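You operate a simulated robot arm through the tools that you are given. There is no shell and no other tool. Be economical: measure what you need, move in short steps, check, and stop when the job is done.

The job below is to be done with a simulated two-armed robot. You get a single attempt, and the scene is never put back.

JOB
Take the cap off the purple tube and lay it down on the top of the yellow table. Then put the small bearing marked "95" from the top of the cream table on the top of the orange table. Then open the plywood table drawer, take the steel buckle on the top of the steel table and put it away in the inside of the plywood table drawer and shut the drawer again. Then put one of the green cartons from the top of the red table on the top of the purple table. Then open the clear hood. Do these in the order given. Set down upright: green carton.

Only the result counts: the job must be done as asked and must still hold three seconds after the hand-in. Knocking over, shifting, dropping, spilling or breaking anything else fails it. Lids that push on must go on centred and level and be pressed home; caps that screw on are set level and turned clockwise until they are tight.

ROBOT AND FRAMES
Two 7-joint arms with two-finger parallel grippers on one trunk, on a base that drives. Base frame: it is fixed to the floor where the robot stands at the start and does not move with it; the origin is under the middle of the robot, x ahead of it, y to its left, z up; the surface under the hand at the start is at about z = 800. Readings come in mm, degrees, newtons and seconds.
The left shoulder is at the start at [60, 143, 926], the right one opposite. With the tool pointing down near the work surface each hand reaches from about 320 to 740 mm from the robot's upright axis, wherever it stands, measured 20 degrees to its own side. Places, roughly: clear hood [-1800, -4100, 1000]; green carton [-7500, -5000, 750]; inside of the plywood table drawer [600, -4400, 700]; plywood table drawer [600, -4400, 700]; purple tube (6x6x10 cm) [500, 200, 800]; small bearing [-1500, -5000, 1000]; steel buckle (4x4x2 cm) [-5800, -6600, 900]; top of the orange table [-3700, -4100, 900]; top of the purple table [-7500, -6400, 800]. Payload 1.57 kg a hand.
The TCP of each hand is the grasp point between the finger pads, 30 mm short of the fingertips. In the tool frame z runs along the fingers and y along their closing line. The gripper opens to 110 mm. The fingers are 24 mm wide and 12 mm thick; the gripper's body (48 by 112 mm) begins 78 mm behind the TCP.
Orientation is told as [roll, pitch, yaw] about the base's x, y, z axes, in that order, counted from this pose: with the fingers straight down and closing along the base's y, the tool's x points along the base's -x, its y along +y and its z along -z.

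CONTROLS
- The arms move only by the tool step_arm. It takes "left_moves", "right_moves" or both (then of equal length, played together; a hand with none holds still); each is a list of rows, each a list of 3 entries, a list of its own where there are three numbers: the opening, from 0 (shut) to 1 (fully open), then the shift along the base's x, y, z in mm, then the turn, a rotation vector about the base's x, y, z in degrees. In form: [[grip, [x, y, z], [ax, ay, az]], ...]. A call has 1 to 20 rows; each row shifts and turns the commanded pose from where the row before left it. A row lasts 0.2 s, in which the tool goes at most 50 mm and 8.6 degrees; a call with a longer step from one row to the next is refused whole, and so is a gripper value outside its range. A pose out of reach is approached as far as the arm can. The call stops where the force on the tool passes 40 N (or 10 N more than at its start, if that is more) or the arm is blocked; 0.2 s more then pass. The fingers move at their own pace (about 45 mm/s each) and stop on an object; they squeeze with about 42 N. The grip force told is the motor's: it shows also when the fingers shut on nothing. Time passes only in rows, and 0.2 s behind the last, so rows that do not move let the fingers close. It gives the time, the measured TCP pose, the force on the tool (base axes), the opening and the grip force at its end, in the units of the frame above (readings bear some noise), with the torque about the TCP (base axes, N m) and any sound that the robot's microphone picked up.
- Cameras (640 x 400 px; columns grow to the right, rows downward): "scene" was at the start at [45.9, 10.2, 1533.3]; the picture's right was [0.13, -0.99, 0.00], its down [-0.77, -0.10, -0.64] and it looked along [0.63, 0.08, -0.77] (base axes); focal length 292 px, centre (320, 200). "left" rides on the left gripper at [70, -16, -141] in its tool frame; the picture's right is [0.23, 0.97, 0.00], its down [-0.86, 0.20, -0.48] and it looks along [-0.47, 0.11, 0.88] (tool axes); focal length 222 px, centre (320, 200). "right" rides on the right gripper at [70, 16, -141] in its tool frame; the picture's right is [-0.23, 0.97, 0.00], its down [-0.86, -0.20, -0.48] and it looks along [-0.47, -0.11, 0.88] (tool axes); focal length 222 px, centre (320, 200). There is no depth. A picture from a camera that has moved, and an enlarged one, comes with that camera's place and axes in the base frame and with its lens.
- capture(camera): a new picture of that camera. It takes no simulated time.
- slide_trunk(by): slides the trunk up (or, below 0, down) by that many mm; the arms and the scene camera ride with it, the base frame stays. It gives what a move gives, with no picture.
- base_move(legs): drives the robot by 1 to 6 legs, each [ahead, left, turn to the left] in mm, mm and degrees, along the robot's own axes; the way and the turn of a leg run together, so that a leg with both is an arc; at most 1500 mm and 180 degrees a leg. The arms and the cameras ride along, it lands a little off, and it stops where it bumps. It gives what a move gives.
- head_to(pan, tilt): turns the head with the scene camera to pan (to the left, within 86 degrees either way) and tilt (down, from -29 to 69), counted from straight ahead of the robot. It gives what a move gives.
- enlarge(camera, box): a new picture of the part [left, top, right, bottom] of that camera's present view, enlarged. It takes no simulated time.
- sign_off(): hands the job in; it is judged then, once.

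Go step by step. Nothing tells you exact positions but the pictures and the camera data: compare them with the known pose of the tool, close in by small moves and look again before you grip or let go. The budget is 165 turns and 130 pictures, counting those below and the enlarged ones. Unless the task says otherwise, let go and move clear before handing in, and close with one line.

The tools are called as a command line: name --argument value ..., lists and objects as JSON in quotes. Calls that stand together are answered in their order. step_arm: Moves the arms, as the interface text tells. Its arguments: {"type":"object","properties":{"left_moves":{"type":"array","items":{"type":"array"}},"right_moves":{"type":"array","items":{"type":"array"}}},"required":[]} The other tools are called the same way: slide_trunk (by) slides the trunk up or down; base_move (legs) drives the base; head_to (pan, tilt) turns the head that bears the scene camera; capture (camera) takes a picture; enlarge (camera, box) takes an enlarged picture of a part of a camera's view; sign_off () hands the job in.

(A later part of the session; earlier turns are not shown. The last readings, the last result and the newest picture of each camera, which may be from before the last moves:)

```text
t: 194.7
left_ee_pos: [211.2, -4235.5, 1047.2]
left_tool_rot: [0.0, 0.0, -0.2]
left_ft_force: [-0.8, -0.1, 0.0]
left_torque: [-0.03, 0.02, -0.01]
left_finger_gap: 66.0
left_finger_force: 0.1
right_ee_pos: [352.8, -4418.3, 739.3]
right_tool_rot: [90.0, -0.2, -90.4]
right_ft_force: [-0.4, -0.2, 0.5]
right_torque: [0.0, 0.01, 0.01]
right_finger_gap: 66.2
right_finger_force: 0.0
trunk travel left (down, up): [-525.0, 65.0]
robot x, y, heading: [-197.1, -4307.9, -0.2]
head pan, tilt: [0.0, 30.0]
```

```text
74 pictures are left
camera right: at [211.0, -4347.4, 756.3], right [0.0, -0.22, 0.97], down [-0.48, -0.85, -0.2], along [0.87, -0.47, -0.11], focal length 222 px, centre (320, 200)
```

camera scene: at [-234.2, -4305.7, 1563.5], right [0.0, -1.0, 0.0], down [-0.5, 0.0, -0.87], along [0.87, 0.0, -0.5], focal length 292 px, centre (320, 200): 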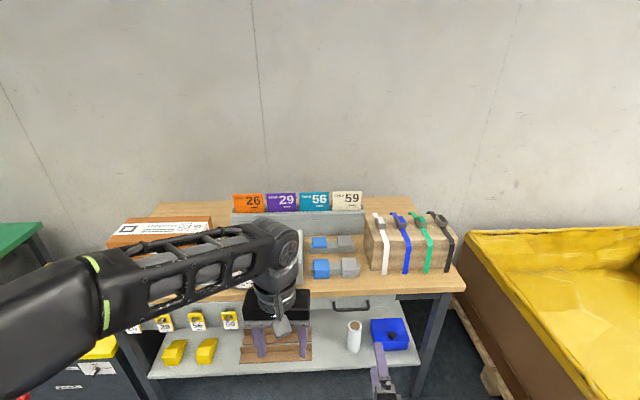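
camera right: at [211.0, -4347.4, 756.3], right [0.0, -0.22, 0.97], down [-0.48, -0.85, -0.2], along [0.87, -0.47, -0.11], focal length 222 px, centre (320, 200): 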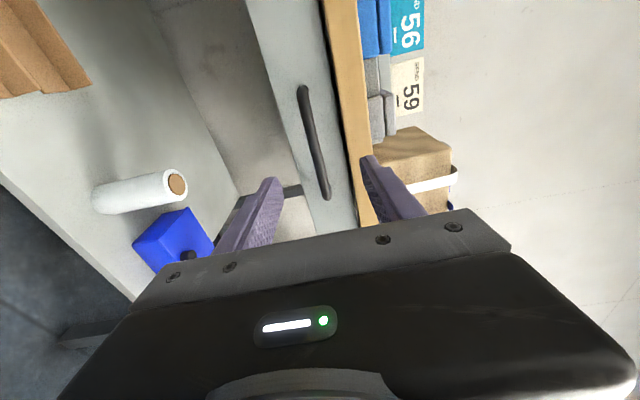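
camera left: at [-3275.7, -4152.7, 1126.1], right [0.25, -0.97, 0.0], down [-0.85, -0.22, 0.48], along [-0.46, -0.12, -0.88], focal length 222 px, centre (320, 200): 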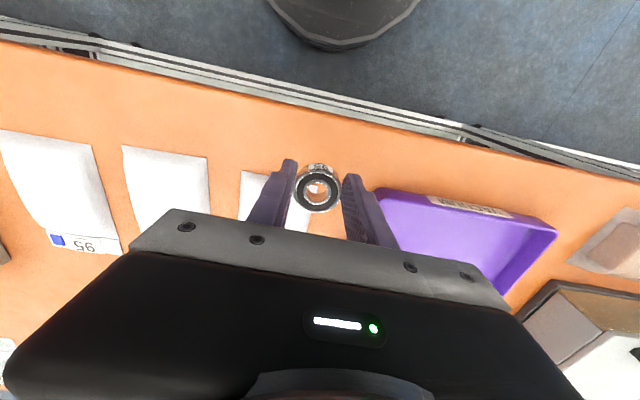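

The handle is at z≈737 and in line. I'll narrow the fingers and advance onto the bar.

step_arm --right_moves '[[0.4, [0, 4, -2], [0, 0, 0]], [0.4, [15, 0, 0], [0, 0, 0]], [0.4, [20, 0, 0], [0, 0, 0]], [0.4, [18, 0, 0], [0, 0, 0]], [0.4, [15, 0, 0], [0, 0, 0]], [0.4, [0, 0, 0], [0, 0, 0]]]'

capture --camera "right"

```text
t: 196.1
left_ee_pos: [211.1, -4234.8, 1048.3]
left_tool_rot: [0.0, 0.0, -0.2]
left_ft_force: [-0.2, 0.2, 1.3]
left_torque: [0.0, 0.01, 0.0]
left_finger_gap: 66.3
left_finger_force: 0.1
right_ee_pos: [422.2, -4415.4, 735.7]
right_tool_rot: [90.0, -0.2, -90.4]
right_ft_force: [-0.1, -0.1, 0.3]
right_torque: [0.01, -0.04, -0.02]
right_finger_gap: 43.8
right_finger_force: 0.0
trunk travel left (down, up): [-525.0, 65.0]
robot x, y, heading: [-191.9, -4304.3, -0.1]
head pan, tilt: [0.0, 30.0]
```

```text
73 pictures are left
camera right: at [280.7, -4344.3, 753.7], right [0.0, -0.22, 0.97], down [-0.48, -0.85, -0.2], along [0.87, -0.47, -0.11], focal length 222 px, centre (320, 200)
```

right: 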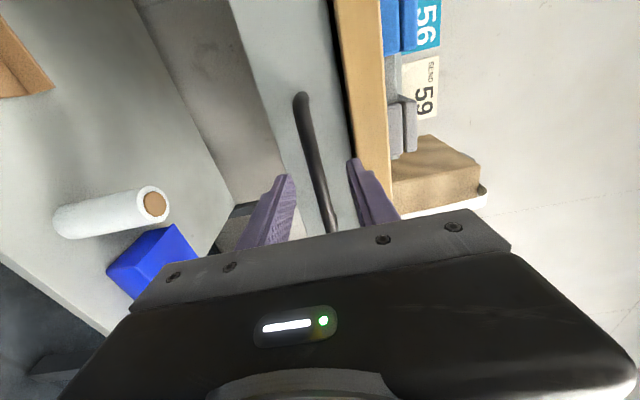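

The bar lies between the fingers. Closing.

step_arm --right_moves '[[0.4, [4, 0, 0], [0, 0, 0]], [0, [0, 0, 0], [0, 0, 0]], [0, [0, 0, 0], [0, 0, 0]], [0, [0, 0, 0], [0, 0, 0]], [0, [0, 0, 0], [0, 0, 0]]]'

```text
t: 197.3
left_ee_pos: [211.7, -4234.9, 1047.4]
left_tool_rot: [-0.1, -0.1, -0.2]
left_ft_force: [0.7, 0.5, -0.5]
left_torque: [0.0, 0.02, -0.02]
left_finger_gap: 66.1
left_finger_force: 0.1
right_ee_pos: [425.0, -4415.2, 735.0]
right_tool_rot: [89.9, -0.1, -90.5]
right_ft_force: [-0.8, 0.8, -4.9]
right_torque: [0.26, 0.13, 0.01]
right_finger_gap: 11.9
right_finger_force: 28.6
trunk travel left (down, up): [-525.0, 65.0]
robot x, y, heading: [-193.0, -4306.4, -0.4]
head pan, tilt: [0.0, 30.0]
```

The bar is held (11.9 mm). I'll pull with the arm.

step_arm --right_moves '[[0, [-5, 0, -1], [0, 0, 0]], [0, [-15, 0, 0], [0, 0, 0]], [0, [-20, 0, 0], [0, 0, 0]], [0, [-20, 0, 0], [0, 0, 0]], [0, [-20, 0, 0], [0, 0, 0]], [0, [-20, 0, 0], [0, 0, 0]]]'

capture --camera "right"

```text
t: 198.7
left_ee_pos: [210.9, -4236.1, 1048.1]
left_tool_rot: [0.1, -0.1, -0.2]
left_ft_force: [-1.1, 0.2, 0.0]
left_torque: [-0.01, -0.01, 0.0]
left_finger_gap: 66.0
left_finger_force: 0.1
right_ee_pos: [326.3, -4419.2, 736.3]
right_tool_rot: [90.3, -0.2, -90.9]
right_ft_force: [-0.1, -23.9, 13.1]
right_torque: [0.29, -0.28, -0.17]
right_finger_gap: 11.7
right_finger_force: 29.0
trunk travel left (down, up): [-525.0, 65.0]
robot x, y, heading: [-198.8, -4308.3, -0.2]
head pan, tilt: [0.0, 30.0]
```

```text
72 pictures are left
camera right: at [185.0, -4347.1, 751.7], right [-0.01, -0.22, 0.97], down [-0.49, -0.85, -0.2], along [0.87, -0.48, -0.1], focal length 222 px, centre (320, 200)
```

right: 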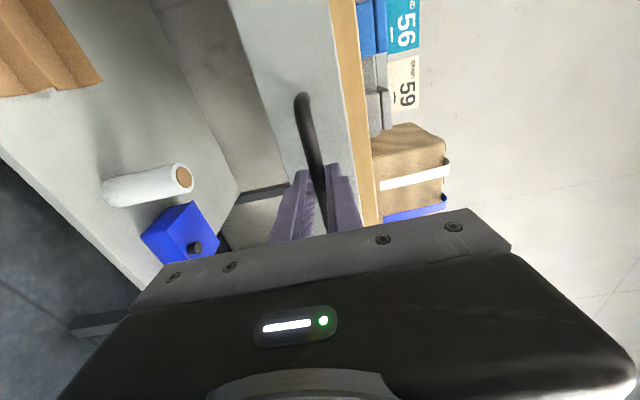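

The drawer is sliding out. I'll relieve the side load and pull further.

step_arm --right_moves '[[0, [0, -4, 1], [0, 0, 0]], [0, [-20, -1, 0], [0, 0, 0]], [0, [-20, 0, 0], [0, 0, 0]], [0, [-20, 0, 0], [0, 0, 0]], [0, [-20, 0, 0], [0, 0, 0]], [0, [-20, 0, 0], [0, 0, 0]], [0, [0, 0, 0], [0, 0, 0]]]'

head_to --pan -5 --tilt 50

capture --camera "scene"

```text
t: 200.3
left_ee_pos: [211.5, -4236.0, 1047.7]
left_tool_rot: [0.1, 0.0, -0.2]
left_ft_force: [0.4, -0.3, 0.8]
left_torque: [0.04, 0.02, 0.01]
left_finger_gap: 66.0
left_finger_force: 0.1
right_ee_pos: [224.8, -4422.4, 735.1]
right_tool_rot: [90.0, -0.2, -90.7]
right_ft_force: [2.0, -26.0, -2.3]
right_torque: [0.25, 0.07, -0.69]
right_finger_gap: 12.3
right_finger_force: 29.4
trunk travel left (down, up): [-525.0, 65.0]
robot x, y, heading: [-194.6, -4306.7, 0.1]
head pan, tilt: [0.0, 30.0]
```

```text
t: 201.1
left_ee_pos: [211.3, -4236.5, 1048.1]
left_tool_rot: [0.2, -0.1, -0.1]
left_ft_force: [-0.2, -0.3, -0.2]
left_torque: [-0.01, 0.0, 0.0]
left_finger_gap: 66.0
left_finger_force: 0.0
right_ee_pos: [225.6, -4423.6, 735.5]
right_tool_rot: [90.0, -0.1, -90.7]
right_ft_force: [1.1, -26.6, -6.9]
right_torque: [0.2, 0.2, -0.69]
right_finger_gap: 11.9
right_finger_force: 29.1
trunk travel left (down, up): [-525.0, 65.0]
robot x, y, heading: [-194.8, -4306.2, -0.1]
head pan, tilt: [-5.0, 50.0]
```

```text
71 pictures are left
camera scene: at [-147.0, -4315.8, 1534.0], right [-0.09, -1.0, 0.0], down [-0.76, 0.07, -0.64], along [0.64, -0.06, -0.77], focal length 292 px, centre (320, 200)
```

scene: 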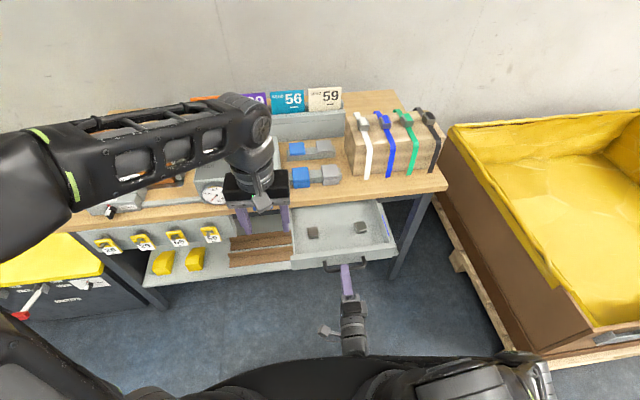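

The drawer is open about 200 mm and already holds two small dark items. I'll release the handle and back away.

step_arm --right_moves '[[0.2, [0, -3, 0], [0, 0, 0]], [0.4, [0, 0, 0], [0, 0, 0]], [0.5, [0, 0, 0], [0, 0, 0]], [0.5, [0, 0, 0], [0, 0, 0]]]'

base_move --legs '[[-400, 0, 0]]'

capture --camera "scene"

```text
t: 202.1
left_ee_pos: [210.7, -4235.4, 1046.7]
left_tool_rot: [0.1, -0.1, -0.2]
left_ft_force: [-0.1, -0.2, -0.2]
left_torque: [-0.01, 0.0, -0.02]
left_finger_gap: 66.0
left_finger_force: 0.0
right_ee_pos: [226.3, -4422.6, 736.3]
right_tool_rot: [90.0, -0.2, -90.4]
right_ft_force: [-0.7, 0.2, 0.8]
right_torque: [-0.01, -0.02, 0.01]
right_finger_gap: 55.0
right_finger_force: 0.0
trunk travel left (down, up): [-525.0, 65.0]
robot x, y, heading: [-197.2, -4308.2, -0.6]
head pan, tilt: [-5.0, 50.0]
```

```text
t: 204.6
left_ee_pos: [-188.6, -4232.5, 1048.3]
left_tool_rot: [0.1, -0.2, 0.2]
left_ft_force: [0.0, 0.0, 0.1]
left_torque: [0.02, -0.02, -0.04]
left_finger_gap: 65.9
left_finger_force: 0.1
right_ee_pos: [-172.0, -4418.9, 735.4]
right_tool_rot: [90.0, -0.3, -90.0]
right_ft_force: [0.7, -0.2, -0.9]
right_torque: [0.02, -0.02, 0.01]
right_finger_gap: 54.9
right_finger_force: 0.1
trunk travel left (down, up): [-525.0, 65.0]
robot x, y, heading: [-592.8, -4310.0, 0.2]
head pan, tilt: [-5.0, 50.0]
```

```text
70 pictures are left
camera scene: at [-546.9, -4312.6, 1534.1], right [-0.08, -1.0, 0.0], down [-0.76, 0.06, -0.64], along [0.64, -0.05, -0.77], focal length 292 px, centre (320, 200)
```

scene: 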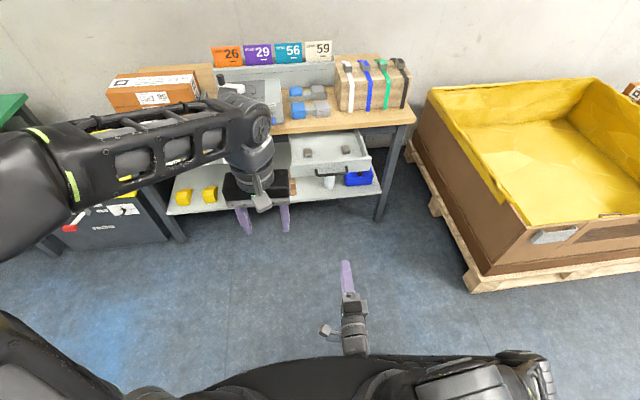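

The drawer stays open. I'll raise the right hand and drive toward the steel table, going south then west around the black table.

step_arm --right_moves '[[0.5, [0, -20, 42], [0, 0, 0]], [0.5, [0, -20, 42], [0, 0, 0]], [0.5, [0, -20, 42], [0, 0, 0]], [0.5, [0, -20, 42], [0, 0, 0]], [0.5, [0, -20, 42], [0, 0, 0]], [0.5, [0, -20, 42], [0, 0, 0]]]'

base_move --legs '[[0, 0, -90], [1500, 0, 0], [1500, 0, 0], [0, 0, -90], [1500, 0, 0], [1000, 0, 0]]'

head_to --pan 0 --tilt 15

capture --camera "scene"

```text
t: 205.3
left_ee_pos: [-188.0, -4231.9, 1048.0]
left_tool_rot: [-0.1, -0.1, 0.2]
left_ft_force: [-1.0, 0.3, 0.3]
left_torque: [-0.01, -0.01, -0.01]
left_finger_gap: 65.9
left_finger_force: 0.1
right_ee_pos: [-153.1, -4520.0, 770.8]
right_tool_rot: [88.8, -11.1, -94.7]
right_ft_force: [-0.4, 0.3, -0.1]
right_torque: [0.06, -0.05, 0.02]
right_finger_gap: 54.9
right_finger_force: 0.1
right hand out of reach, approached as far as the arm can: row 3
trunk travel left (down, up): [-525.0, 65.0]
robot x, y, heading: [-594.5, -4306.6, 0.3]
head pan, tilt: [-5.0, 50.0]
stopped in row 3 (right hand): the arm was blocked; the commanded pose is now the measured one
```

```text
t: 239.2
left_ee_pos: [-3444.6, -7407.1, 1047.6]
left_tool_rot: [0.0, -0.1, -179.5]
left_ft_force: [-0.6, -1.2, -0.7]
left_torque: [0.01, 0.0, 0.0]
left_finger_gap: 65.8
left_finger_force: 0.1
right_ee_pos: [-3481.0, -7119.1, 772.1]
right_tool_rot: [88.8, -11.0, 85.6]
right_ft_force: [0.0, -0.1, -0.1]
right_torque: [0.01, 0.04, 0.02]
right_finger_gap: 55.0
right_finger_force: 0.1
trunk travel left (down, up): [-525.0, 65.0]
robot x, y, heading: [-3042.5, -7330.6, -179.7]
head pan, tilt: [-5.0, 50.0]
```

```text
t: 240.2
left_ee_pos: [-3446.3, -7406.6, 1047.8]
left_tool_rot: [0.1, -0.2, -179.5]
left_ft_force: [0.2, -0.3, -0.1]
left_torque: [-0.01, -0.01, 0.03]
left_finger_gap: 66.1
left_finger_force: 0.0
right_ee_pos: [-3482.6, -7119.1, 770.6]
right_tool_rot: [88.9, -11.2, 85.5]
right_ft_force: [-0.1, 0.1, -0.7]
right_torque: [-0.01, 0.01, 0.0]
right_finger_gap: 54.8
right_finger_force: 0.1
trunk travel left (down, up): [-525.0, 65.0]
robot x, y, heading: [-3041.5, -7330.7, -179.6]
head pan, tilt: [0.0, 15.0]
```

```text
69 pictures are left
camera scene: at [-3104.8, -7330.7, 1587.7], right [-0.01, 1.0, 0.0], down [0.26, 0.0, -0.97], along [-0.97, -0.01, -0.26], focal length 292 px, centre (320, 200)
```

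scene: 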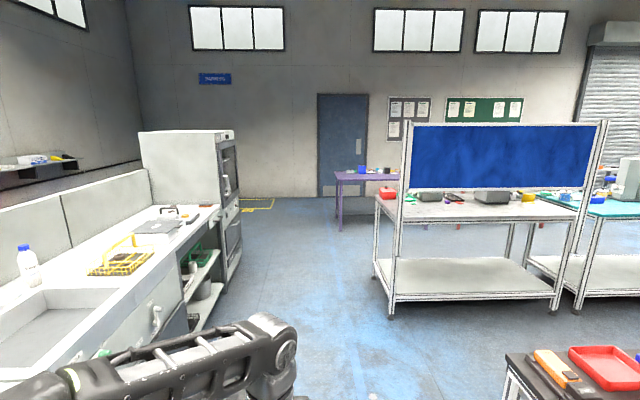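

The steel table has a blue panel along its near side, so I'll reach it from the far (west) side. I'll zoom in on its top.

enlarge --camera "scene" --box '[330, 150, 490, 250]'

```text
4.00 times, centred on (410, 200) of scene
camera zoom: at [-3104.8, -7330.7, 1587.7], right [-0.01, 1.0, 0.0], down [0.26, 0.0, -0.97], along [-0.97, -0.01, -0.26], focal length 1169 px, centre (-40, 200)
```

zoom: 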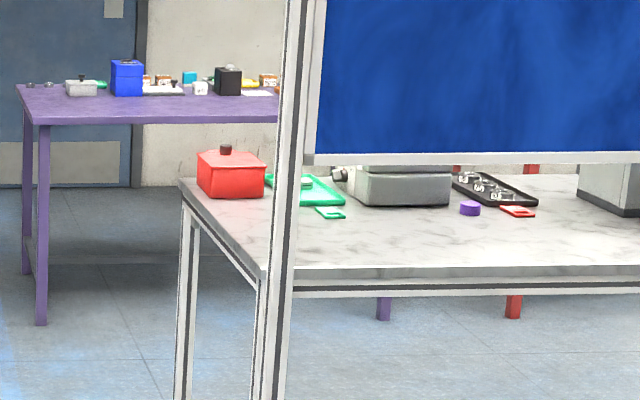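

Before driving on I'll restore the right hand to a raised, downward pose.

step_arm --right_moves '[[0.5, [-30, 10, 20], [0, 0, 0]], [0.5, [-30, 20, 40], [0, 0, 0]], [0.5, [-30, 20, 40], [0, 0, 0]], [0.5, [-10, 20, 40], [0, 0, 0]], [0.5, [0, 20, 40], [0, 0, 0]], [0.5, [0, 10, 40], [0, 0, 0]], [0.5, [0, 0, 10], [0, 0, 0]]]'

step_arm --right_moves '[[0.5, [0, 0, 0], [8.2, 0, 0]], [0.5, [0, 0, 0], [8.2, 0, 0]], [0.5, [0, 0, 0], [8.2, 0, 0]], [0.5, [0, 0, 0], [8.2, 0, 0]], [0.5, [0, 0, 0], [8.2, 0, 0]], [0.5, [0, 0, 0], [8.2, 0, 0]], [0.5, [0, 0, 0], [8.2, 0, 0]], [0.5, [0, 0, 0], [8.2, 0, 0]], [0.5, [0, 0, 0], [8.2, 0, 0]], [0.5, [0, 0, 0], [8.2, 0, 0]], [0.5, [0, 0, 0], [8, 0, 0]]]'

step_arm --right_moves '[[0.5, [15, 0, 0], [0, -8.2, 0]], [0.5, [15, 0, 0], [0, -8.2, 0]], [0.5, [15, 0, 0], [0, -8.2, 0]], [0.5, [15, 0, 0], [0, -8.2, 0]], [0.5, [15, 0, 0], [0, -8.2, 0]], [0.5, [15, 0, 0], [0, -8.2, 0]], [0.5, [15, 0, 0], [0, -8.2, 0]], [0.5, [15, 0, 0], [0, -8.2, 0]], [0.5, [10, 0, 0], [0, -8.2, 0]], [0.5, [10, 0, 10], [0, -8.2, 0]], [0.5, [0, 0, 10], [0, 0, 0]]]'

```text
refused: row 2 steps farther than a row can; nothing moved
```

```text
t: 242.7
left_ee_pos: [-3446.5, -7407.0, 1046.8]
left_tool_rot: [0.0, -0.1, -179.5]
left_ft_force: [-0.6, -0.5, -0.5]
left_torque: [0.0, 0.03, 0.01]
left_finger_gap: 66.1
left_finger_force: 0.1
right_ee_pos: [-3481.9, -7120.8, 770.2]
right_tool_rot: [-113.0, -77.9, -68.7]
right_ft_force: [-0.5, -0.2, -0.5]
right_torque: [-0.02, -0.04, -0.03]
right_finger_gap: 55.0
right_finger_force: 0.0
trunk travel left (down, up): [-525.0, 65.0]
robot x, y, heading: [-3042.5, -7328.9, -179.3]
head pan, tilt: [0.0, 15.0]
```

```text
t: 243.5
left_ee_pos: [-3446.1, -7407.3, 1047.7]
left_tool_rot: [0.0, -0.1, -179.5]
left_ft_force: [0.2, -0.2, -0.1]
left_torque: [0.0, -0.02, 0.0]
left_finger_gap: 65.8
left_finger_force: 0.0
right_ee_pos: [-3461.7, -7052.4, 727.4]
right_tool_rot: [-50.0, -62.5, -135.4]
right_ft_force: [-0.2, -0.1, 0.9]
right_torque: [0.03, 0.0, 0.03]
right_finger_gap: 54.7
right_finger_force: 0.1
right hand out of reach, approached as far as the arm can: row 3, 4
trunk travel left (down, up): [-525.0, 65.0]
robot x, y, heading: [-3042.0, -7330.5, -179.4]
head pan, tilt: [0.0, 15.0]
stopped in row 4 (right hand): the arm was blocked; the commanded pose is now the measured one
```

The first call was refused, so the hand is still low and twisted. I'll extend and raise it, then fix the orientation from the reading.

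step_arm --right_moves '[[0.5, [-25, 0, 30], [0, 0, 0]], [0.5, [-25, 0, 35], [0, 0, 0]], [0.5, [-20, 0, 40], [0, 0, 0]], [0.5, [-20, 0, 40], [0, 0, 0]], [0.5, [0, 0, 45], [0, 0, 0]], [0.5, [0, 0, 45], [0, 0, 0]]]'

capture --camera "scene"

```text
t: 244.9
left_ee_pos: [-3445.5, -7407.9, 1047.7]
left_tool_rot: [0.0, -0.1, -179.5]
left_ft_force: [0.6, -0.5, 0.8]
left_torque: [0.03, 0.03, 0.02]
left_finger_gap: 66.0
left_finger_force: 0.1
right_ee_pos: [-3575.5, -7046.2, 953.4]
right_tool_rot: [-49.6, -62.5, -135.6]
right_ft_force: [0.6, -0.4, -0.3]
right_torque: [-0.02, 0.01, 0.01]
right_finger_gap: 54.7
right_finger_force: 0.1
right hand out of reach, approached as far as the arm can: row 5, 6
trunk travel left (down, up): [-525.0, 65.0]
robot x, y, heading: [-3040.2, -7331.8, -179.5]
head pan, tilt: [0.0, 15.0]
```

```text
67 pictures are left
camera scene: at [-3104.0, -7331.6, 1587.7], right [-0.01, 1.0, 0.0], down [0.26, 0.0, -0.97], along [-0.97, -0.01, -0.26], focal length 292 px, centre (320, 200)
```

scene: 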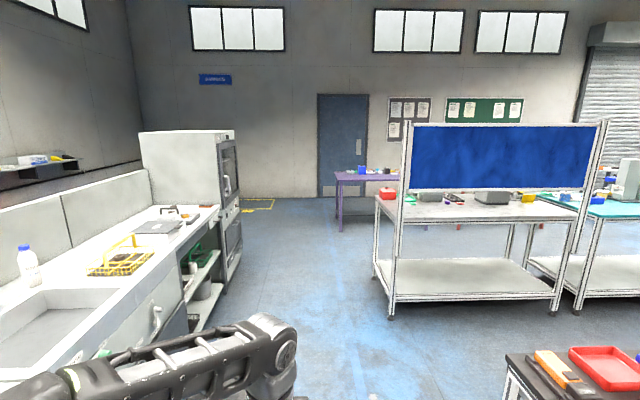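

I've worked out the single rotation back to a straight-down pose: 73.6° about (-0.257, -0.954, -0.153).

step_arm --right_moves '[[0.5, [10, 0, 5], [-2.1, -7.8, -1.25]], [0.5, [10, 0, 5], [-2.1, -7.8, -1.25]], [0.5, [15, 0, 10], [-2.1, -7.8, -1.25]], [0.5, [15, 0, 10], [-2.1, -7.8, -1.25]], [0.5, [20, 0, 10], [-2.1, -7.8, -1.25]], [0.5, [20, 0, 10], [-2.1, -7.8, -1.25]], [0.5, [20, 0, 10], [-2.1, -7.8, -1.25]], [0.5, [20, 0, 10], [-2.1, -7.8, -1.25]], [0.5, [10, 0, 10], [-2.1, -7.8, -1.25]], [0.5, [0, 0, 10], [0, 0, 0]]]'

base_move --legs '[[1500, 0, 0], [1500, 0, 0], [420, 0, 0], [0, 0, -90], [700, 0, 0]]'

head_to --pan -80 --tilt 28

capture --camera "scene"

head_to --pan 60 --tilt 20

capture --camera "scene"

```text
t: 247.1
left_ee_pos: [-3444.9, -7406.9, 1047.4]
left_tool_rot: [0.1, -0.2, -179.5]
left_ft_force: [-0.3, -0.1, -0.4]
left_torque: [0.02, 0.04, -0.01]
left_finger_gap: 66.0
left_finger_force: 0.1
right_ee_pos: [-3437.5, -7045.4, 1045.1]
right_tool_rot: [-0.1, 0.0, 180.0]
right_ft_force: [0.4, 0.2, 0.1]
right_torque: [0.0, 0.03, -0.03]
right_finger_gap: 55.1
right_finger_force: 0.0
trunk travel left (down, up): [-525.0, 65.0]
robot x, y, heading: [-3041.2, -7329.2, -179.3]
head pan, tilt: [0.0, 15.0]
```

```text
t: 270.8
left_ee_pos: [-6536.2, -6283.7, 1047.1]
left_tool_rot: [0.0, -0.2, 91.0]
left_ft_force: [0.4, 0.0, 0.2]
left_torque: [-0.02, -0.05, -0.03]
left_finger_gap: 66.1
left_finger_force: 0.1
right_ee_pos: [-6174.8, -6288.6, 1042.6]
right_tool_rot: [-0.1, 0.0, 90.5]
right_ft_force: [0.5, -0.2, 0.3]
right_torque: [-0.02, -0.01, 0.02]
right_finger_gap: 55.0
right_finger_force: 0.0
trunk travel left (down, up): [-525.0, 65.0]
robot x, y, heading: [-6456.5, -6687.7, 90.9]
head pan, tilt: [0.0, 15.0]
```

```text
t: 272.4
left_ee_pos: [-6536.7, -6282.8, 1046.7]
left_tool_rot: [0.0, -0.2, 91.0]
left_ft_force: [-0.2, 0.0, 0.1]
left_torque: [0.01, 0.03, 0.01]
left_finger_gap: 66.1
left_finger_force: 0.1
right_ee_pos: [-6176.5, -6289.0, 1043.6]
right_tool_rot: [-0.1, 0.0, 90.4]
right_ft_force: [-0.3, -0.2, -0.5]
right_torque: [-0.01, 0.0, 0.0]
right_finger_gap: 55.0
right_finger_force: 0.1
trunk travel left (down, up): [-525.0, 65.0]
robot x, y, heading: [-6460.1, -6688.2, 90.5]
head pan, tilt: [-80.0, 28.0]
```

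```text
66 pictures are left
camera scene: at [-6366.4, -6699.5, 1566.7], right [0.19, -0.98, 0.0], down [-0.46, -0.09, -0.88], along [0.87, 0.17, -0.47], focal length 292 px, centre (320, 200)
```

scene: 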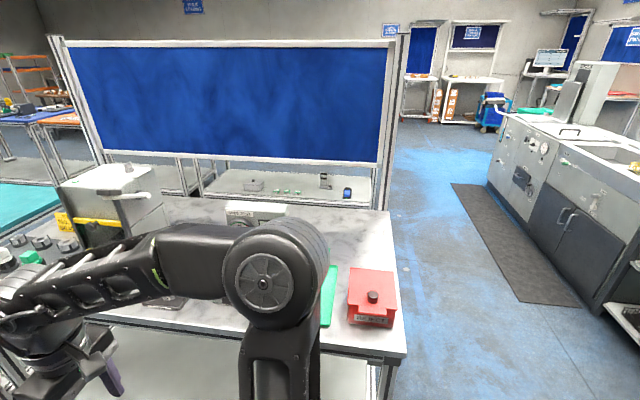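

```text
t: 274.6
left_ee_pos: [-6536.3, -6282.6, 1047.6]
left_tool_rot: [0.0, -0.1, 91.1]
left_ft_force: [0.0, 0.1, 0.6]
left_torque: [0.0, -0.02, 0.02]
left_finger_gap: 66.1
left_finger_force: 0.0
right_ee_pos: [-6176.6, -6288.1, 1043.0]
right_tool_rot: [0.0, -0.1, 90.6]
right_ft_force: [-0.4, 0.0, -0.1]
right_torque: [0.02, 0.02, 0.0]
right_finger_gap: 55.1
right_finger_force: 0.0
trunk travel left (down, up): [-525.0, 65.0]
robot x, y, heading: [-6458.0, -6688.5, 91.1]
head pan, tilt: [60.0, 20.0]
```

```text
65 pictures are left
camera scene: at [-6537.4, -6671.9, 1579.6], right [0.48, 0.87, 0.0], down [0.3, -0.17, -0.94], along [-0.82, 0.46, -0.34], focal length 292 px, centre (320, 200)
```

scene: 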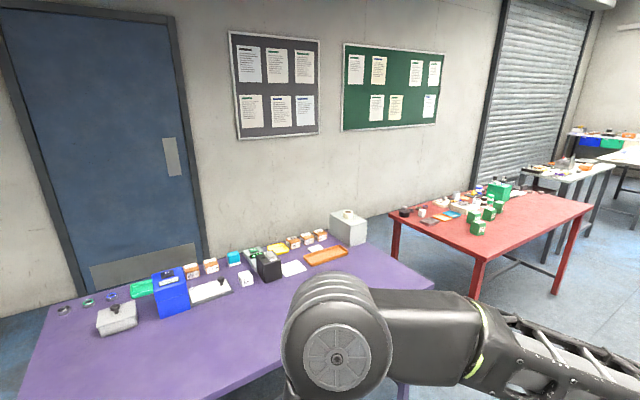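

The red table with green cartons and the purple table are right behind. Now I'll face the steel table and look for the buckle.

base_move --legs '[[0, 0, -91], [100, 100, 0]]'

head_to --pan 0 --tilt 40

capture --camera "scene"

```text
t: 279.7
left_ee_pos: [-5953.7, -6502.3, 1047.2]
left_tool_rot: [0.0, 0.0, 1.1]
left_ft_force: [-0.8, 0.9, 0.2]
left_torque: [-0.02, 0.03, -0.03]
left_finger_gap: 66.0
left_finger_force: 0.1
right_ee_pos: [-5957.8, -6864.4, 1042.4]
right_tool_rot: [-0.3, 0.1, 0.6]
right_ft_force: [0.5, 0.3, -0.3]
right_torque: [-0.05, 0.04, 0.01]
right_finger_gap: 55.0
right_finger_force: 0.0
trunk travel left (down, up): [-525.0, 65.0]
robot x, y, heading: [-6357.2, -6585.8, 1.0]
head pan, tilt: [60.0, 20.0]
```

```text
t: 281.0
left_ee_pos: [-5955.4, -6503.5, 1048.1]
left_tool_rot: [0.0, -0.1, 1.1]
left_ft_force: [0.4, 0.8, 0.4]
left_torque: [0.03, 0.04, 0.01]
left_finger_gap: 66.0
left_finger_force: 0.1
right_ee_pos: [-5960.0, -6865.7, 1043.5]
right_tool_rot: [-0.1, 0.0, 0.6]
right_ft_force: [0.1, -0.3, 0.5]
right_torque: [0.01, -0.02, 0.01]
right_finger_gap: 55.1
right_finger_force: 0.2
trunk travel left (down, up): [-525.0, 65.0]
robot x, y, heading: [-6359.7, -6583.3, 1.1]
head pan, tilt: [0.0, 40.0]
```

```text
64 pictures are left
camera scene: at [-6303.4, -6582.6, 1548.2], right [0.02, -1.0, 0.0], down [-0.64, -0.01, -0.77], along [0.77, 0.01, -0.64], focal length 292 px, centre (320, 200)
```

scene: 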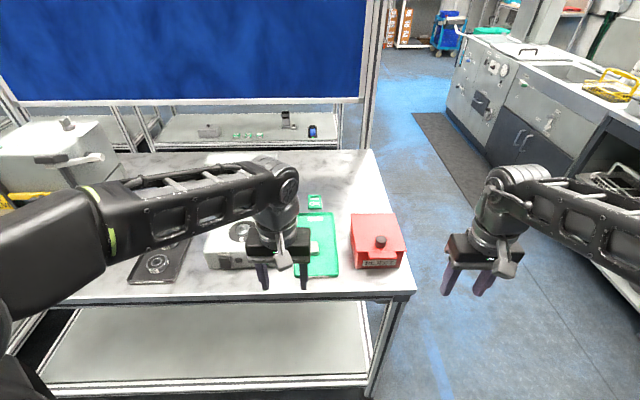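

My left arm hides the trays. I'll swing it aside and zoom in.

step_arm --left_moves '[[0.6, [0, 40, 10], [0, 0, 0]], [0.6, [0, 40, 10], [0, 0, 0]], [0.6, [0, 40, 0], [0, 0, 0]], [0.6, [-20, 40, 0], [0, 0, 0]], [0.6, [-20, 40, 0], [0, 0, 0]], [0.6, [-20, 20, 0], [0, 0, 0]]]'

enlarge --camera "scene" --box '[190, 180, 410, 310]'

enlarge --camera "scene" --box '[0, 180, 220, 310]'

```text
t: 282.4
left_ee_pos: [-6013.4, -6283.9, 1068.3]
left_tool_rot: [0.0, -0.1, 1.0]
left_ft_force: [-0.7, 0.1, -0.1]
left_torque: [-0.03, -0.01, -0.02]
left_finger_gap: 65.8
left_finger_force: 0.1
right_ee_pos: [-5958.7, -6865.1, 1044.8]
right_tool_rot: [0.0, -0.1, 0.5]
right_ft_force: [-0.3, 0.0, -0.3]
right_torque: [0.02, 0.01, 0.01]
right_finger_gap: 54.8
right_finger_force: 0.1
trunk travel left (down, up): [-525.0, 65.0]
robot x, y, heading: [-6361.2, -6586.6, 1.2]
head pan, tilt: [0.0, 40.0]
```

```text
2.91 times, centred on (300, 245) of scene
camera zoom: at [-6304.1, -6582.6, 1548.2], right [0.02, -1.0, 0.0], down [-0.64, -0.01, -0.77], along [0.77, 0.01, -0.64], focal length 850 px, centre (378, 69)
```

zoom: 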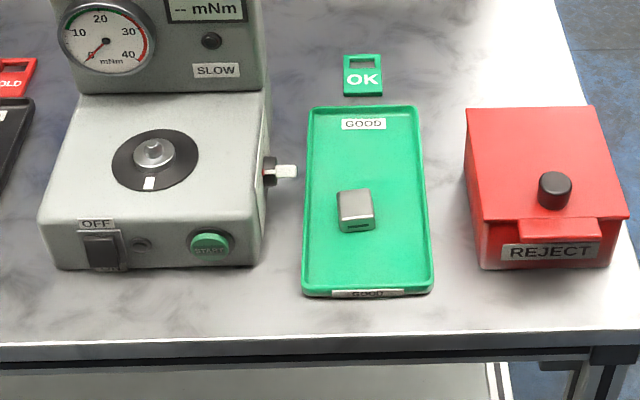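

```text
2.91 times, centred on (110, 245) of scene
camera zoom: at [-6304.1, -6582.6, 1548.2], right [0.02, -1.0, 0.0], down [-0.64, -0.01, -0.77], along [0.77, 0.01, -0.64], focal length 850 px, centre (931, 69)
```

zoom: 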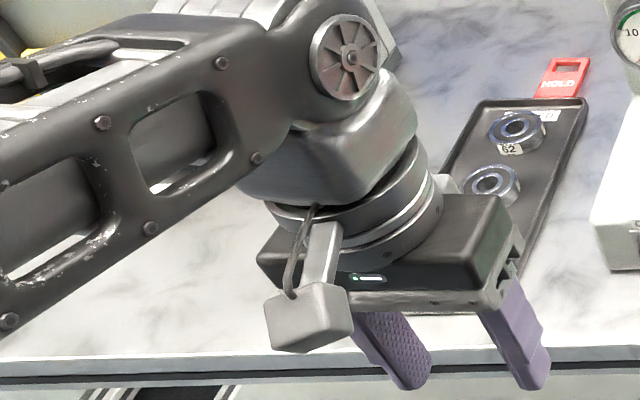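

The steel buckle lies in the green "GOOD" tray near [-5755, -6549]. I'll edge the base in and look with the left hand camera.

base_move --legs '[[105, -45, 0]]'

capture --camera "left"

head_to --pan 0 --tilt 52

capture --camera "scene"

```text
t: 283.6
left_ee_pos: [-5908.9, -6327.8, 1067.9]
left_tool_rot: [0.1, 0.1, 1.2]
left_ft_force: [-0.5, 0.4, -0.1]
left_torque: [0.0, 0.02, 0.02]
left_finger_gap: 65.9
left_finger_force: 0.0
right_ee_pos: [-5853.8, -6907.4, 1044.3]
right_tool_rot: [-0.2, 0.0, 0.7]
right_ft_force: [0.4, 0.5, 0.7]
right_torque: [0.05, 0.05, -0.01]
right_finger_gap: 54.9
right_finger_force: 0.0
trunk travel left (down, up): [-525.0, 65.0]
robot x, y, heading: [-6255.0, -6629.7, 1.2]
head pan, tilt: [0.0, 40.0]
```

```text
61 pictures are left
camera left: at [-5977.9, -6345.4, 1208.5], right [-0.25, 0.97, 0.0], down [0.85, 0.22, 0.48], along [0.46, 0.12, -0.88], focal length 222 px, centre (320, 200)
```

left: 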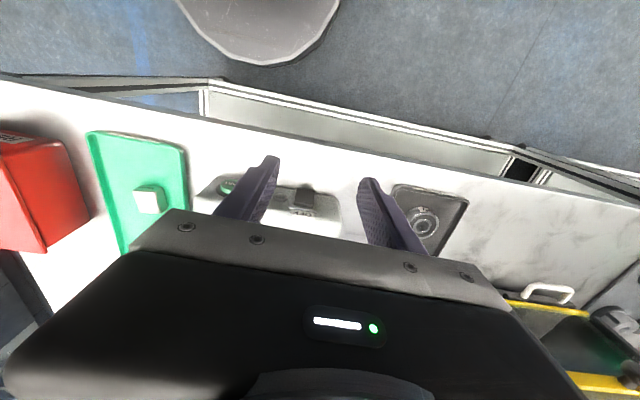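

```text
t: 284.4
left_ee_pos: [-5910.8, -6326.3, 1067.4]
left_tool_rot: [-0.1, 0.0, 1.2]
left_ft_force: [-0.7, -0.3, 0.6]
left_torque: [0.0, -0.03, -0.03]
left_finger_gap: 65.7
left_finger_force: 0.0
right_ee_pos: [-5854.5, -6906.8, 1044.0]
right_tool_rot: [-0.1, 0.0, 0.7]
right_ft_force: [0.5, -0.3, 0.7]
right_torque: [0.0, 0.0, 0.05]
right_finger_gap: 55.2
right_finger_force: 0.0
trunk travel left (down, up): [-525.0, 65.0]
robot x, y, heading: [-6256.8, -6631.4, 1.3]
head pan, tilt: [0.0, 52.0]
```

```text
60 pictures are left
camera scene: at [-6209.7, -6626.1, 1531.4], right [0.02, -1.0, 0.0], down [-0.79, -0.02, -0.62], along [0.62, 0.01, -0.79], focal length 292 px, centre (320, 200)
```

scene: 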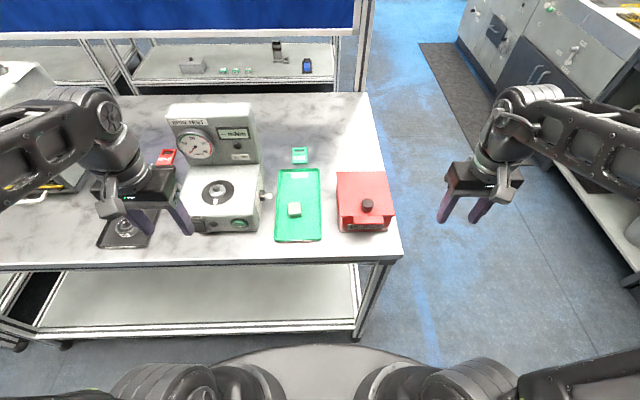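

Triangulated: buckle centre [-5765, -6549], top z≈921. A tester with a side knob stands next to it, so I'll turn the hand 90° (closing along x) and come in from the table edge.

step_arm --left_moves '[[0.65, [0, -20, -6], [0, 0, 8.2]], [0.65, [0, -20, -6], [0, 0, 8.2]], [0.65, [0, -20, -6], [0, 0, 8.2]], [0.65, [0, -20, -6], [0, 0, 8.2]], [0.65, [0, -20, -6], [0, 0, 8.2]], [0.65, [0, -20, -6], [0, 0, 8.2]], [0.65, [0, -20, -6], [0, 0, 8.2]], [0.65, [0, -20, -6], [0, 0, 8.2]], [0.65, [0, -20, -6], [0, 0, 8.2]], [0.65, [0, -20, -6], [0, 0, 8.2]], [0.65, [0, -22, -8], [0, 0, 7]], [0.65, [30, 0, 0], [0, 0, 0]], [0.65, [30, 0, 0], [0, 0, 0]], [0.65, [30, 0, 0], [0, 0, 0]], [0.65, [30, 0, 0], [0, 0, 0]], [0.65, [24, 0, 0], [0, 0, 0]], [0.65, [0, 0, 0], [0, 0, 0]]]'

capture --camera "left"

enlarge --camera "scene" --box '[220, 150, 380, 250]'

```text
t: 288.0
left_ee_pos: [-5766.2, -6547.0, 998.9]
left_tool_rot: [0.0, -0.1, 90.3]
left_ft_force: [0.2, -0.2, -0.4]
left_torque: [-0.01, -0.01, 0.02]
left_finger_gap: 71.6
left_finger_force: 0.1
right_ee_pos: [-5856.6, -6907.1, 1043.3]
right_tool_rot: [-0.1, 0.1, 0.7]
right_ft_force: [-0.5, 0.3, 0.4]
right_torque: [0.01, 0.0, -0.01]
right_finger_gap: 55.0
right_finger_force: 0.0
trunk travel left (down, up): [-525.0, 65.0]
robot x, y, heading: [-6254.5, -6628.1, 1.1]
head pan, tilt: [0.0, 52.0]
```

```text
59 pictures are left
camera left: at [-5748.9, -6617.6, 1141.0], right [-0.97, -0.23, 0.0], down [-0.2, 0.85, 0.48], along [-0.11, 0.47, -0.88], focal length 222 px, centre (320, 200)
```

left: 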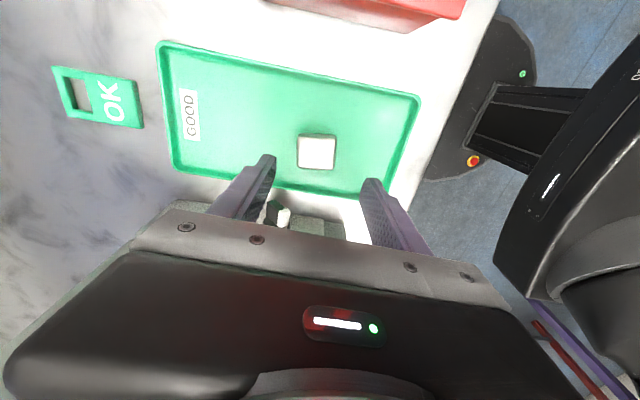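

```text
4.00 times, centred on (300, 200) of scene
camera zoom: at [-6210.0, -6626.1, 1531.4], right [0.02, -1.0, 0.0], down [-0.79, -0.02, -0.62], along [0.62, 0.01, -0.79], focal length 1169 px, centre (400, 200)
```

zoom: 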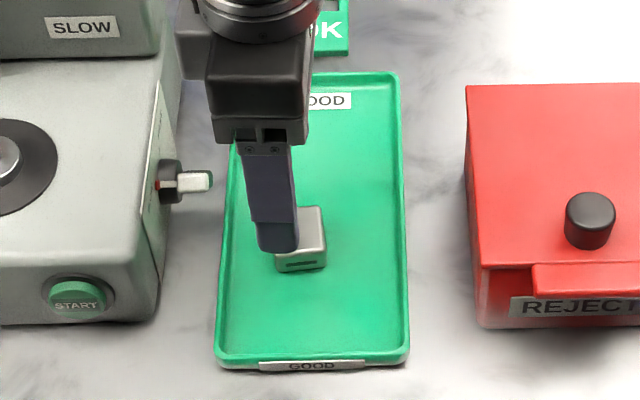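

I'll correct by (+5, -6) and descend to just above grasp height.

step_arm --left_moves '[[0.65, [5, -6, -20], [0, 0, 0]], [0.65, [0, 0, -25], [0, 0, 0]], [0.65, [0, 0, -13], [0, 0, 0]], [0.65, [0, 0, 0], [0, 0, 0]]]'

enlarge --camera "scene" --box '[255, 180, 335, 230]'

enlarge --camera "left" --box '[220, 100, 420, 225]'

```text
t: 289.0
left_ee_pos: [-5760.9, -6555.4, 941.1]
left_tool_rot: [0.1, -0.1, 90.1]
left_ft_force: [-0.7, -0.1, -0.2]
left_torque: [-0.01, 0.0, 0.0]
left_finger_gap: 71.5
left_finger_force: 0.1
right_ee_pos: [-5854.0, -6908.1, 1043.4]
right_tool_rot: [-0.1, 0.0, 0.7]
right_ft_force: [0.1, 0.3, -0.8]
right_torque: [0.0, -0.02, 0.04]
right_finger_gap: 54.9
right_finger_force: 0.1
trunk travel left (down, up): [-525.0, 65.0]
robot x, y, heading: [-6255.5, -6626.4, 1.1]
head pan, tilt: [0.0, 52.0]
```

```text
8.00 times, centred on (295, 205) of scene
camera zoom: at [-6209.8, -6626.1, 1531.4], right [0.02, -1.0, 0.0], down [-0.79, -0.02, -0.62], along [0.62, 0.01, -0.79], focal length 2339 px, centre (520, 160)
```

zoom: 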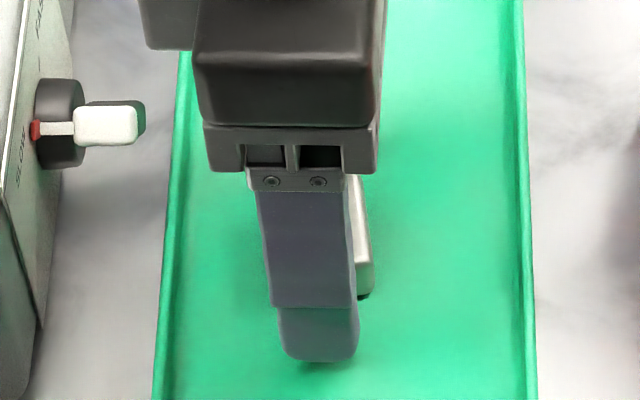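

```text
3.20 times, centred on (320, 162) of left
camera zoom: at [-5743.2, -6625.8, 1082.1], right [-0.97, -0.23, 0.0], down [-0.2, 0.85, 0.48], along [-0.11, 0.47, -0.88], focal length 711 px, centre (320, 320)
```

zoom: 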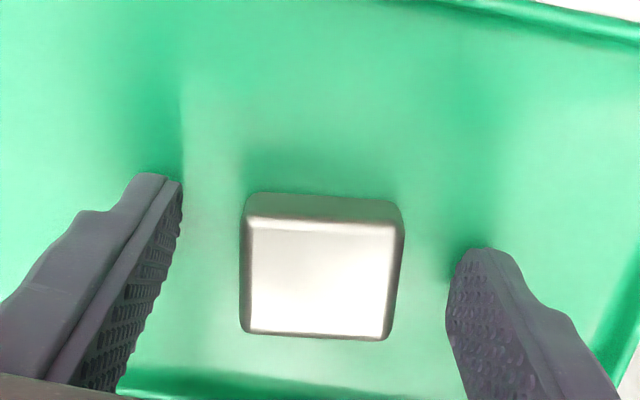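

The buckle is centred between the fingers. I'll lower 5 mm and close.

step_arm --left_moves '[[0.65, [0, 2, -5], [0, 0, 0]], [0.3, [0, 0, 0], [0, 0, 0]], [0, [0, 0, 0], [0, 0, 0]], [0, [0, 0, 0], [0, 0, 0]], [0, [0, 0, 0], [0, 0, 0]], [0, [0, 0, 0], [0, 0, 0]], [0, [0, 0, 15], [0, 0, 0]], [0, [0, 0, 25], [0, 0, 0]], [0, [0, 0, 20], [0, 0, 0]], [0, [0, 0, 0], [0, 0, 0]]]'

capture --camera "left"

```text
t: 291.2
left_ee_pos: [-5760.2, -6554.0, 995.7]
left_tool_rot: [0.1, -0.1, 90.2]
left_ft_force: [-0.4, -0.4, -0.8]
left_torque: [0.03, 0.0, -0.01]
left_finger_gap: 38.8
left_finger_force: 42.2
right_ee_pos: [-5854.5, -6908.2, 1043.5]
right_tool_rot: [0.0, 0.0, 0.7]
right_ft_force: [-0.5, -0.6, -0.1]
right_torque: [0.04, 0.03, 0.03]
right_finger_gap: 55.1
right_finger_force: 0.0
trunk travel left (down, up): [-525.0, 65.0]
robot x, y, heading: [-6258.2, -6625.1, 1.3]
head pan, tilt: [0.0, 52.0]
```

```text
55 pictures are left
camera left: at [-5743.5, -6623.9, 1137.3], right [-0.97, -0.23, 0.0], down [-0.2, 0.85, 0.48], along [-0.11, 0.47, -0.88], focal length 222 px, centre (320, 200)
```

left: 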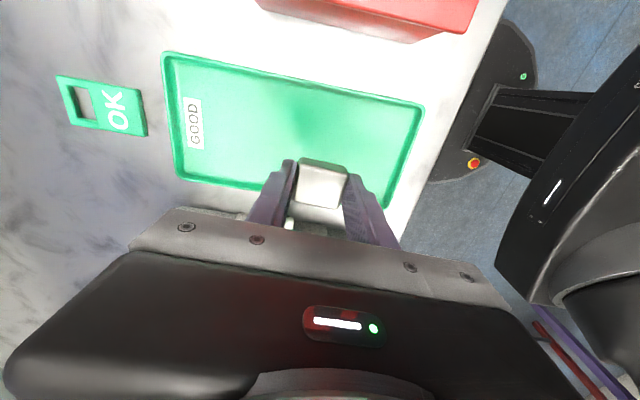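

The buckle is held. I'll back out and drive the route back to the open drawer.

base_move --legs '[[-220, 0, 0], [0, 0, -91], [720, 0, 0], [0, 0, 90], [1500, 0, 0], [1500, 0, 0]]'

base_move --legs '[[1500, 0, 0], [1350, 0, 0], [0, 0, 90]]'

```text
t: 317.9
left_ee_pos: [-2978.7, -7154.3, 997.3]
left_tool_rot: [0.1, -0.2, 90.6]
left_ft_force: [-0.3, -0.8, -0.2]
left_torque: [-0.01, -0.04, 0.01]
left_finger_gap: 38.8
left_finger_force: 41.9
right_ee_pos: [-3070.2, -7509.3, 1043.8]
right_tool_rot: [0.0, 0.0, 1.1]
right_ft_force: [-0.7, -1.1, -0.4]
right_torque: [0.01, -0.01, -0.03]
right_finger_gap: 54.8
right_finger_force: 0.0
trunk travel left (down, up): [-525.0, 65.0]
robot x, y, heading: [-3473.0, -7231.4, 1.5]
head pan, tilt: [0.0, 52.0]
```

```text
t: 335.7
left_ee_pos: [-695.7, -6737.6, 996.4]
left_tool_rot: [0.0, -0.1, -179.4]
left_ft_force: [0.1, 0.0, -1.3]
left_torque: [-0.01, 0.04, 0.01]
left_finger_gap: 38.7
left_finger_force: 42.1
right_ee_pos: [-341.9, -6827.1, 1043.4]
right_tool_rot: [-0.1, 0.0, 91.2]
right_ft_force: [0.1, 0.6, 0.3]
right_torque: [0.0, 0.0, -0.01]
right_finger_gap: 54.8
right_finger_force: 0.0
trunk travel left (down, up): [-525.0, 65.0]
robot x, y, heading: [-618.7, -7231.8, 91.8]
head pan, tilt: [0.0, 52.0]
```

On course. I'll drive north to the drawer and turn to face it.

base_move --legs '[[0, 0, -1.8], [1400, 0, 0], [1330, 0, 0], [0, 0, -90]]'

head_to --pan 5 --tilt 42

capture --camera "scene"

```text
t: 353.1
left_ee_pos: [-66.0, -4431.1, 995.9]
left_tool_rot: [0.0, -0.1, 88.7]
left_ft_force: [0.6, -0.9, -1.4]
left_torque: [0.01, 0.01, -0.02]
left_finger_gap: 38.9
left_finger_force: 42.2
right_ee_pos: [-168.3, -4783.3, 1044.5]
right_tool_rot: [-0.1, 0.0, -0.9]
right_ft_force: [-0.4, -0.8, -1.2]
right_torque: [-0.03, 0.0, 0.0]
right_finger_gap: 54.8
right_finger_force: 0.1
trunk travel left (down, up): [-525.0, 65.0]
robot x, y, heading: [-559.9, -4492.0, -0.1]
head pan, tilt: [0.0, 52.0]
```

```text
t: 353.8
left_ee_pos: [-67.1, -4431.5, 997.1]
left_tool_rot: [0.1, -0.2, 88.7]
left_ft_force: [0.0, 0.6, -0.3]
left_torque: [0.01, 0.0, -0.02]
left_finger_gap: 38.9
left_finger_force: 42.2
right_ee_pos: [-169.5, -4783.7, 1043.2]
right_tool_rot: [-0.2, 0.1, -0.8]
right_ft_force: [-0.2, -0.5, 0.3]
right_torque: [-0.02, 0.05, 0.0]
right_finger_gap: 55.1
right_finger_force: 0.1
trunk travel left (down, up): [-525.0, 65.0]
robot x, y, heading: [-559.8, -4491.2, -0.4]
head pan, tilt: [5.0, 42.0]
```

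```text
54 pictures are left
camera scene: at [-508.7, -4484.9, 1545.2], right [0.08, -1.0, 0.0], down [-0.67, -0.05, -0.74], along [0.74, 0.06, -0.67], focal length 292 px, centre (320, 200)
```

scene: 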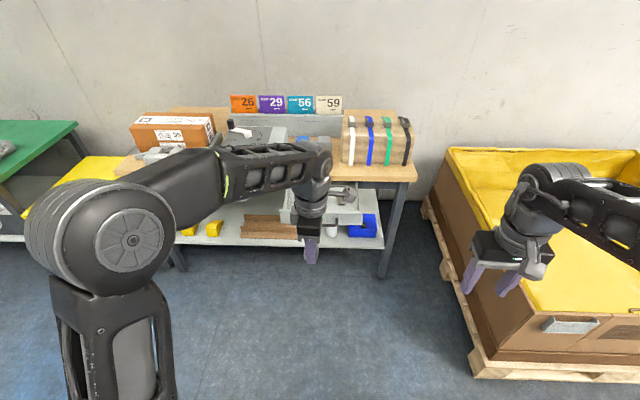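

The drawer is still open. I'll drive in so the left hand is above the drawer and check.

base_move --legs '[[400, 0, 0]]'

capture --camera "left"

head_to --pan 0 --tilt 58

capture --camera "scene"

```text
t: 356.3
left_ee_pos: [339.9, -4437.2, 995.5]
left_tool_rot: [0.1, -0.1, 88.3]
left_ft_force: [0.5, -0.3, -0.9]
left_torque: [-0.02, 0.0, 0.0]
left_finger_gap: 38.7
left_finger_force: 42.1
right_ee_pos: [233.9, -4788.4, 1043.3]
right_tool_rot: [-0.2, 0.0, -1.2]
right_ft_force: [0.0, -0.2, -0.3]
right_torque: [0.0, 0.03, -0.03]
right_finger_gap: 54.8
right_finger_force: 0.1
trunk travel left (down, up): [-525.0, 65.0]
robot x, y, heading: [-159.8, -4495.8, -0.7]
head pan, tilt: [5.0, 42.0]
```

```text
53 pictures are left
camera left: at [354.6, -4508.8, 1136.7], right [-0.98, -0.2, 0.0], down [-0.17, 0.86, 0.48], along [-0.1, 0.47, -0.88], focal length 222 px, centre (320, 200)
```

left: 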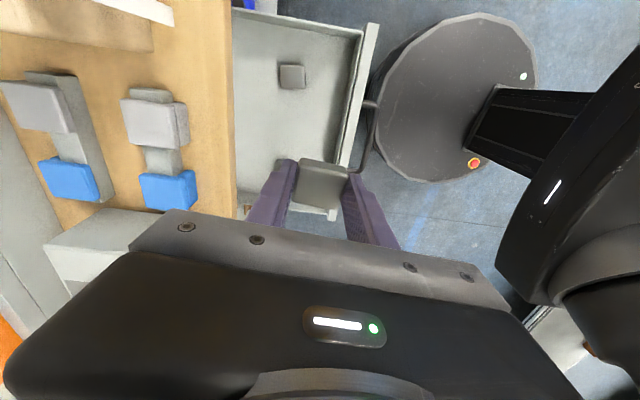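

```text
t: 357.1
left_ee_pos: [338.4, -4437.9, 995.1]
left_tool_rot: [0.1, -0.2, 88.2]
left_ft_force: [0.5, 0.7, -0.3]
left_torque: [-0.02, 0.0, 0.01]
left_finger_gap: 38.5
left_finger_force: 42.2
right_ee_pos: [235.3, -4788.0, 1044.6]
right_tool_rot: [-0.1, 0.1, -1.3]
right_ft_force: [0.3, 0.1, 0.4]
right_torque: [0.02, 0.02, 0.0]
right_finger_gap: 55.0
right_finger_force: 0.1
trunk travel left (down, up): [-525.0, 65.0]
robot x, y, heading: [-155.8, -4490.9, -0.8]
head pan, tilt: [0.0, 58.0]
```

```text
52 pictures are left
camera scene: at [-118.1, -4495.9, 1523.9], right [-0.01, -1.0, 0.0], down [-0.85, 0.01, -0.53], along [0.53, -0.01, -0.85], focal length 292 px, centre (320, 200)
```

scene: 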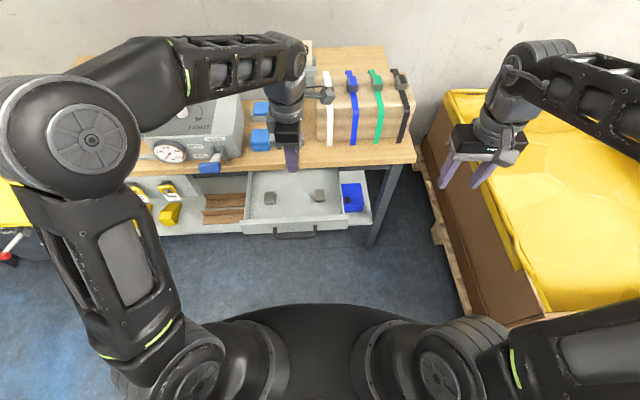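

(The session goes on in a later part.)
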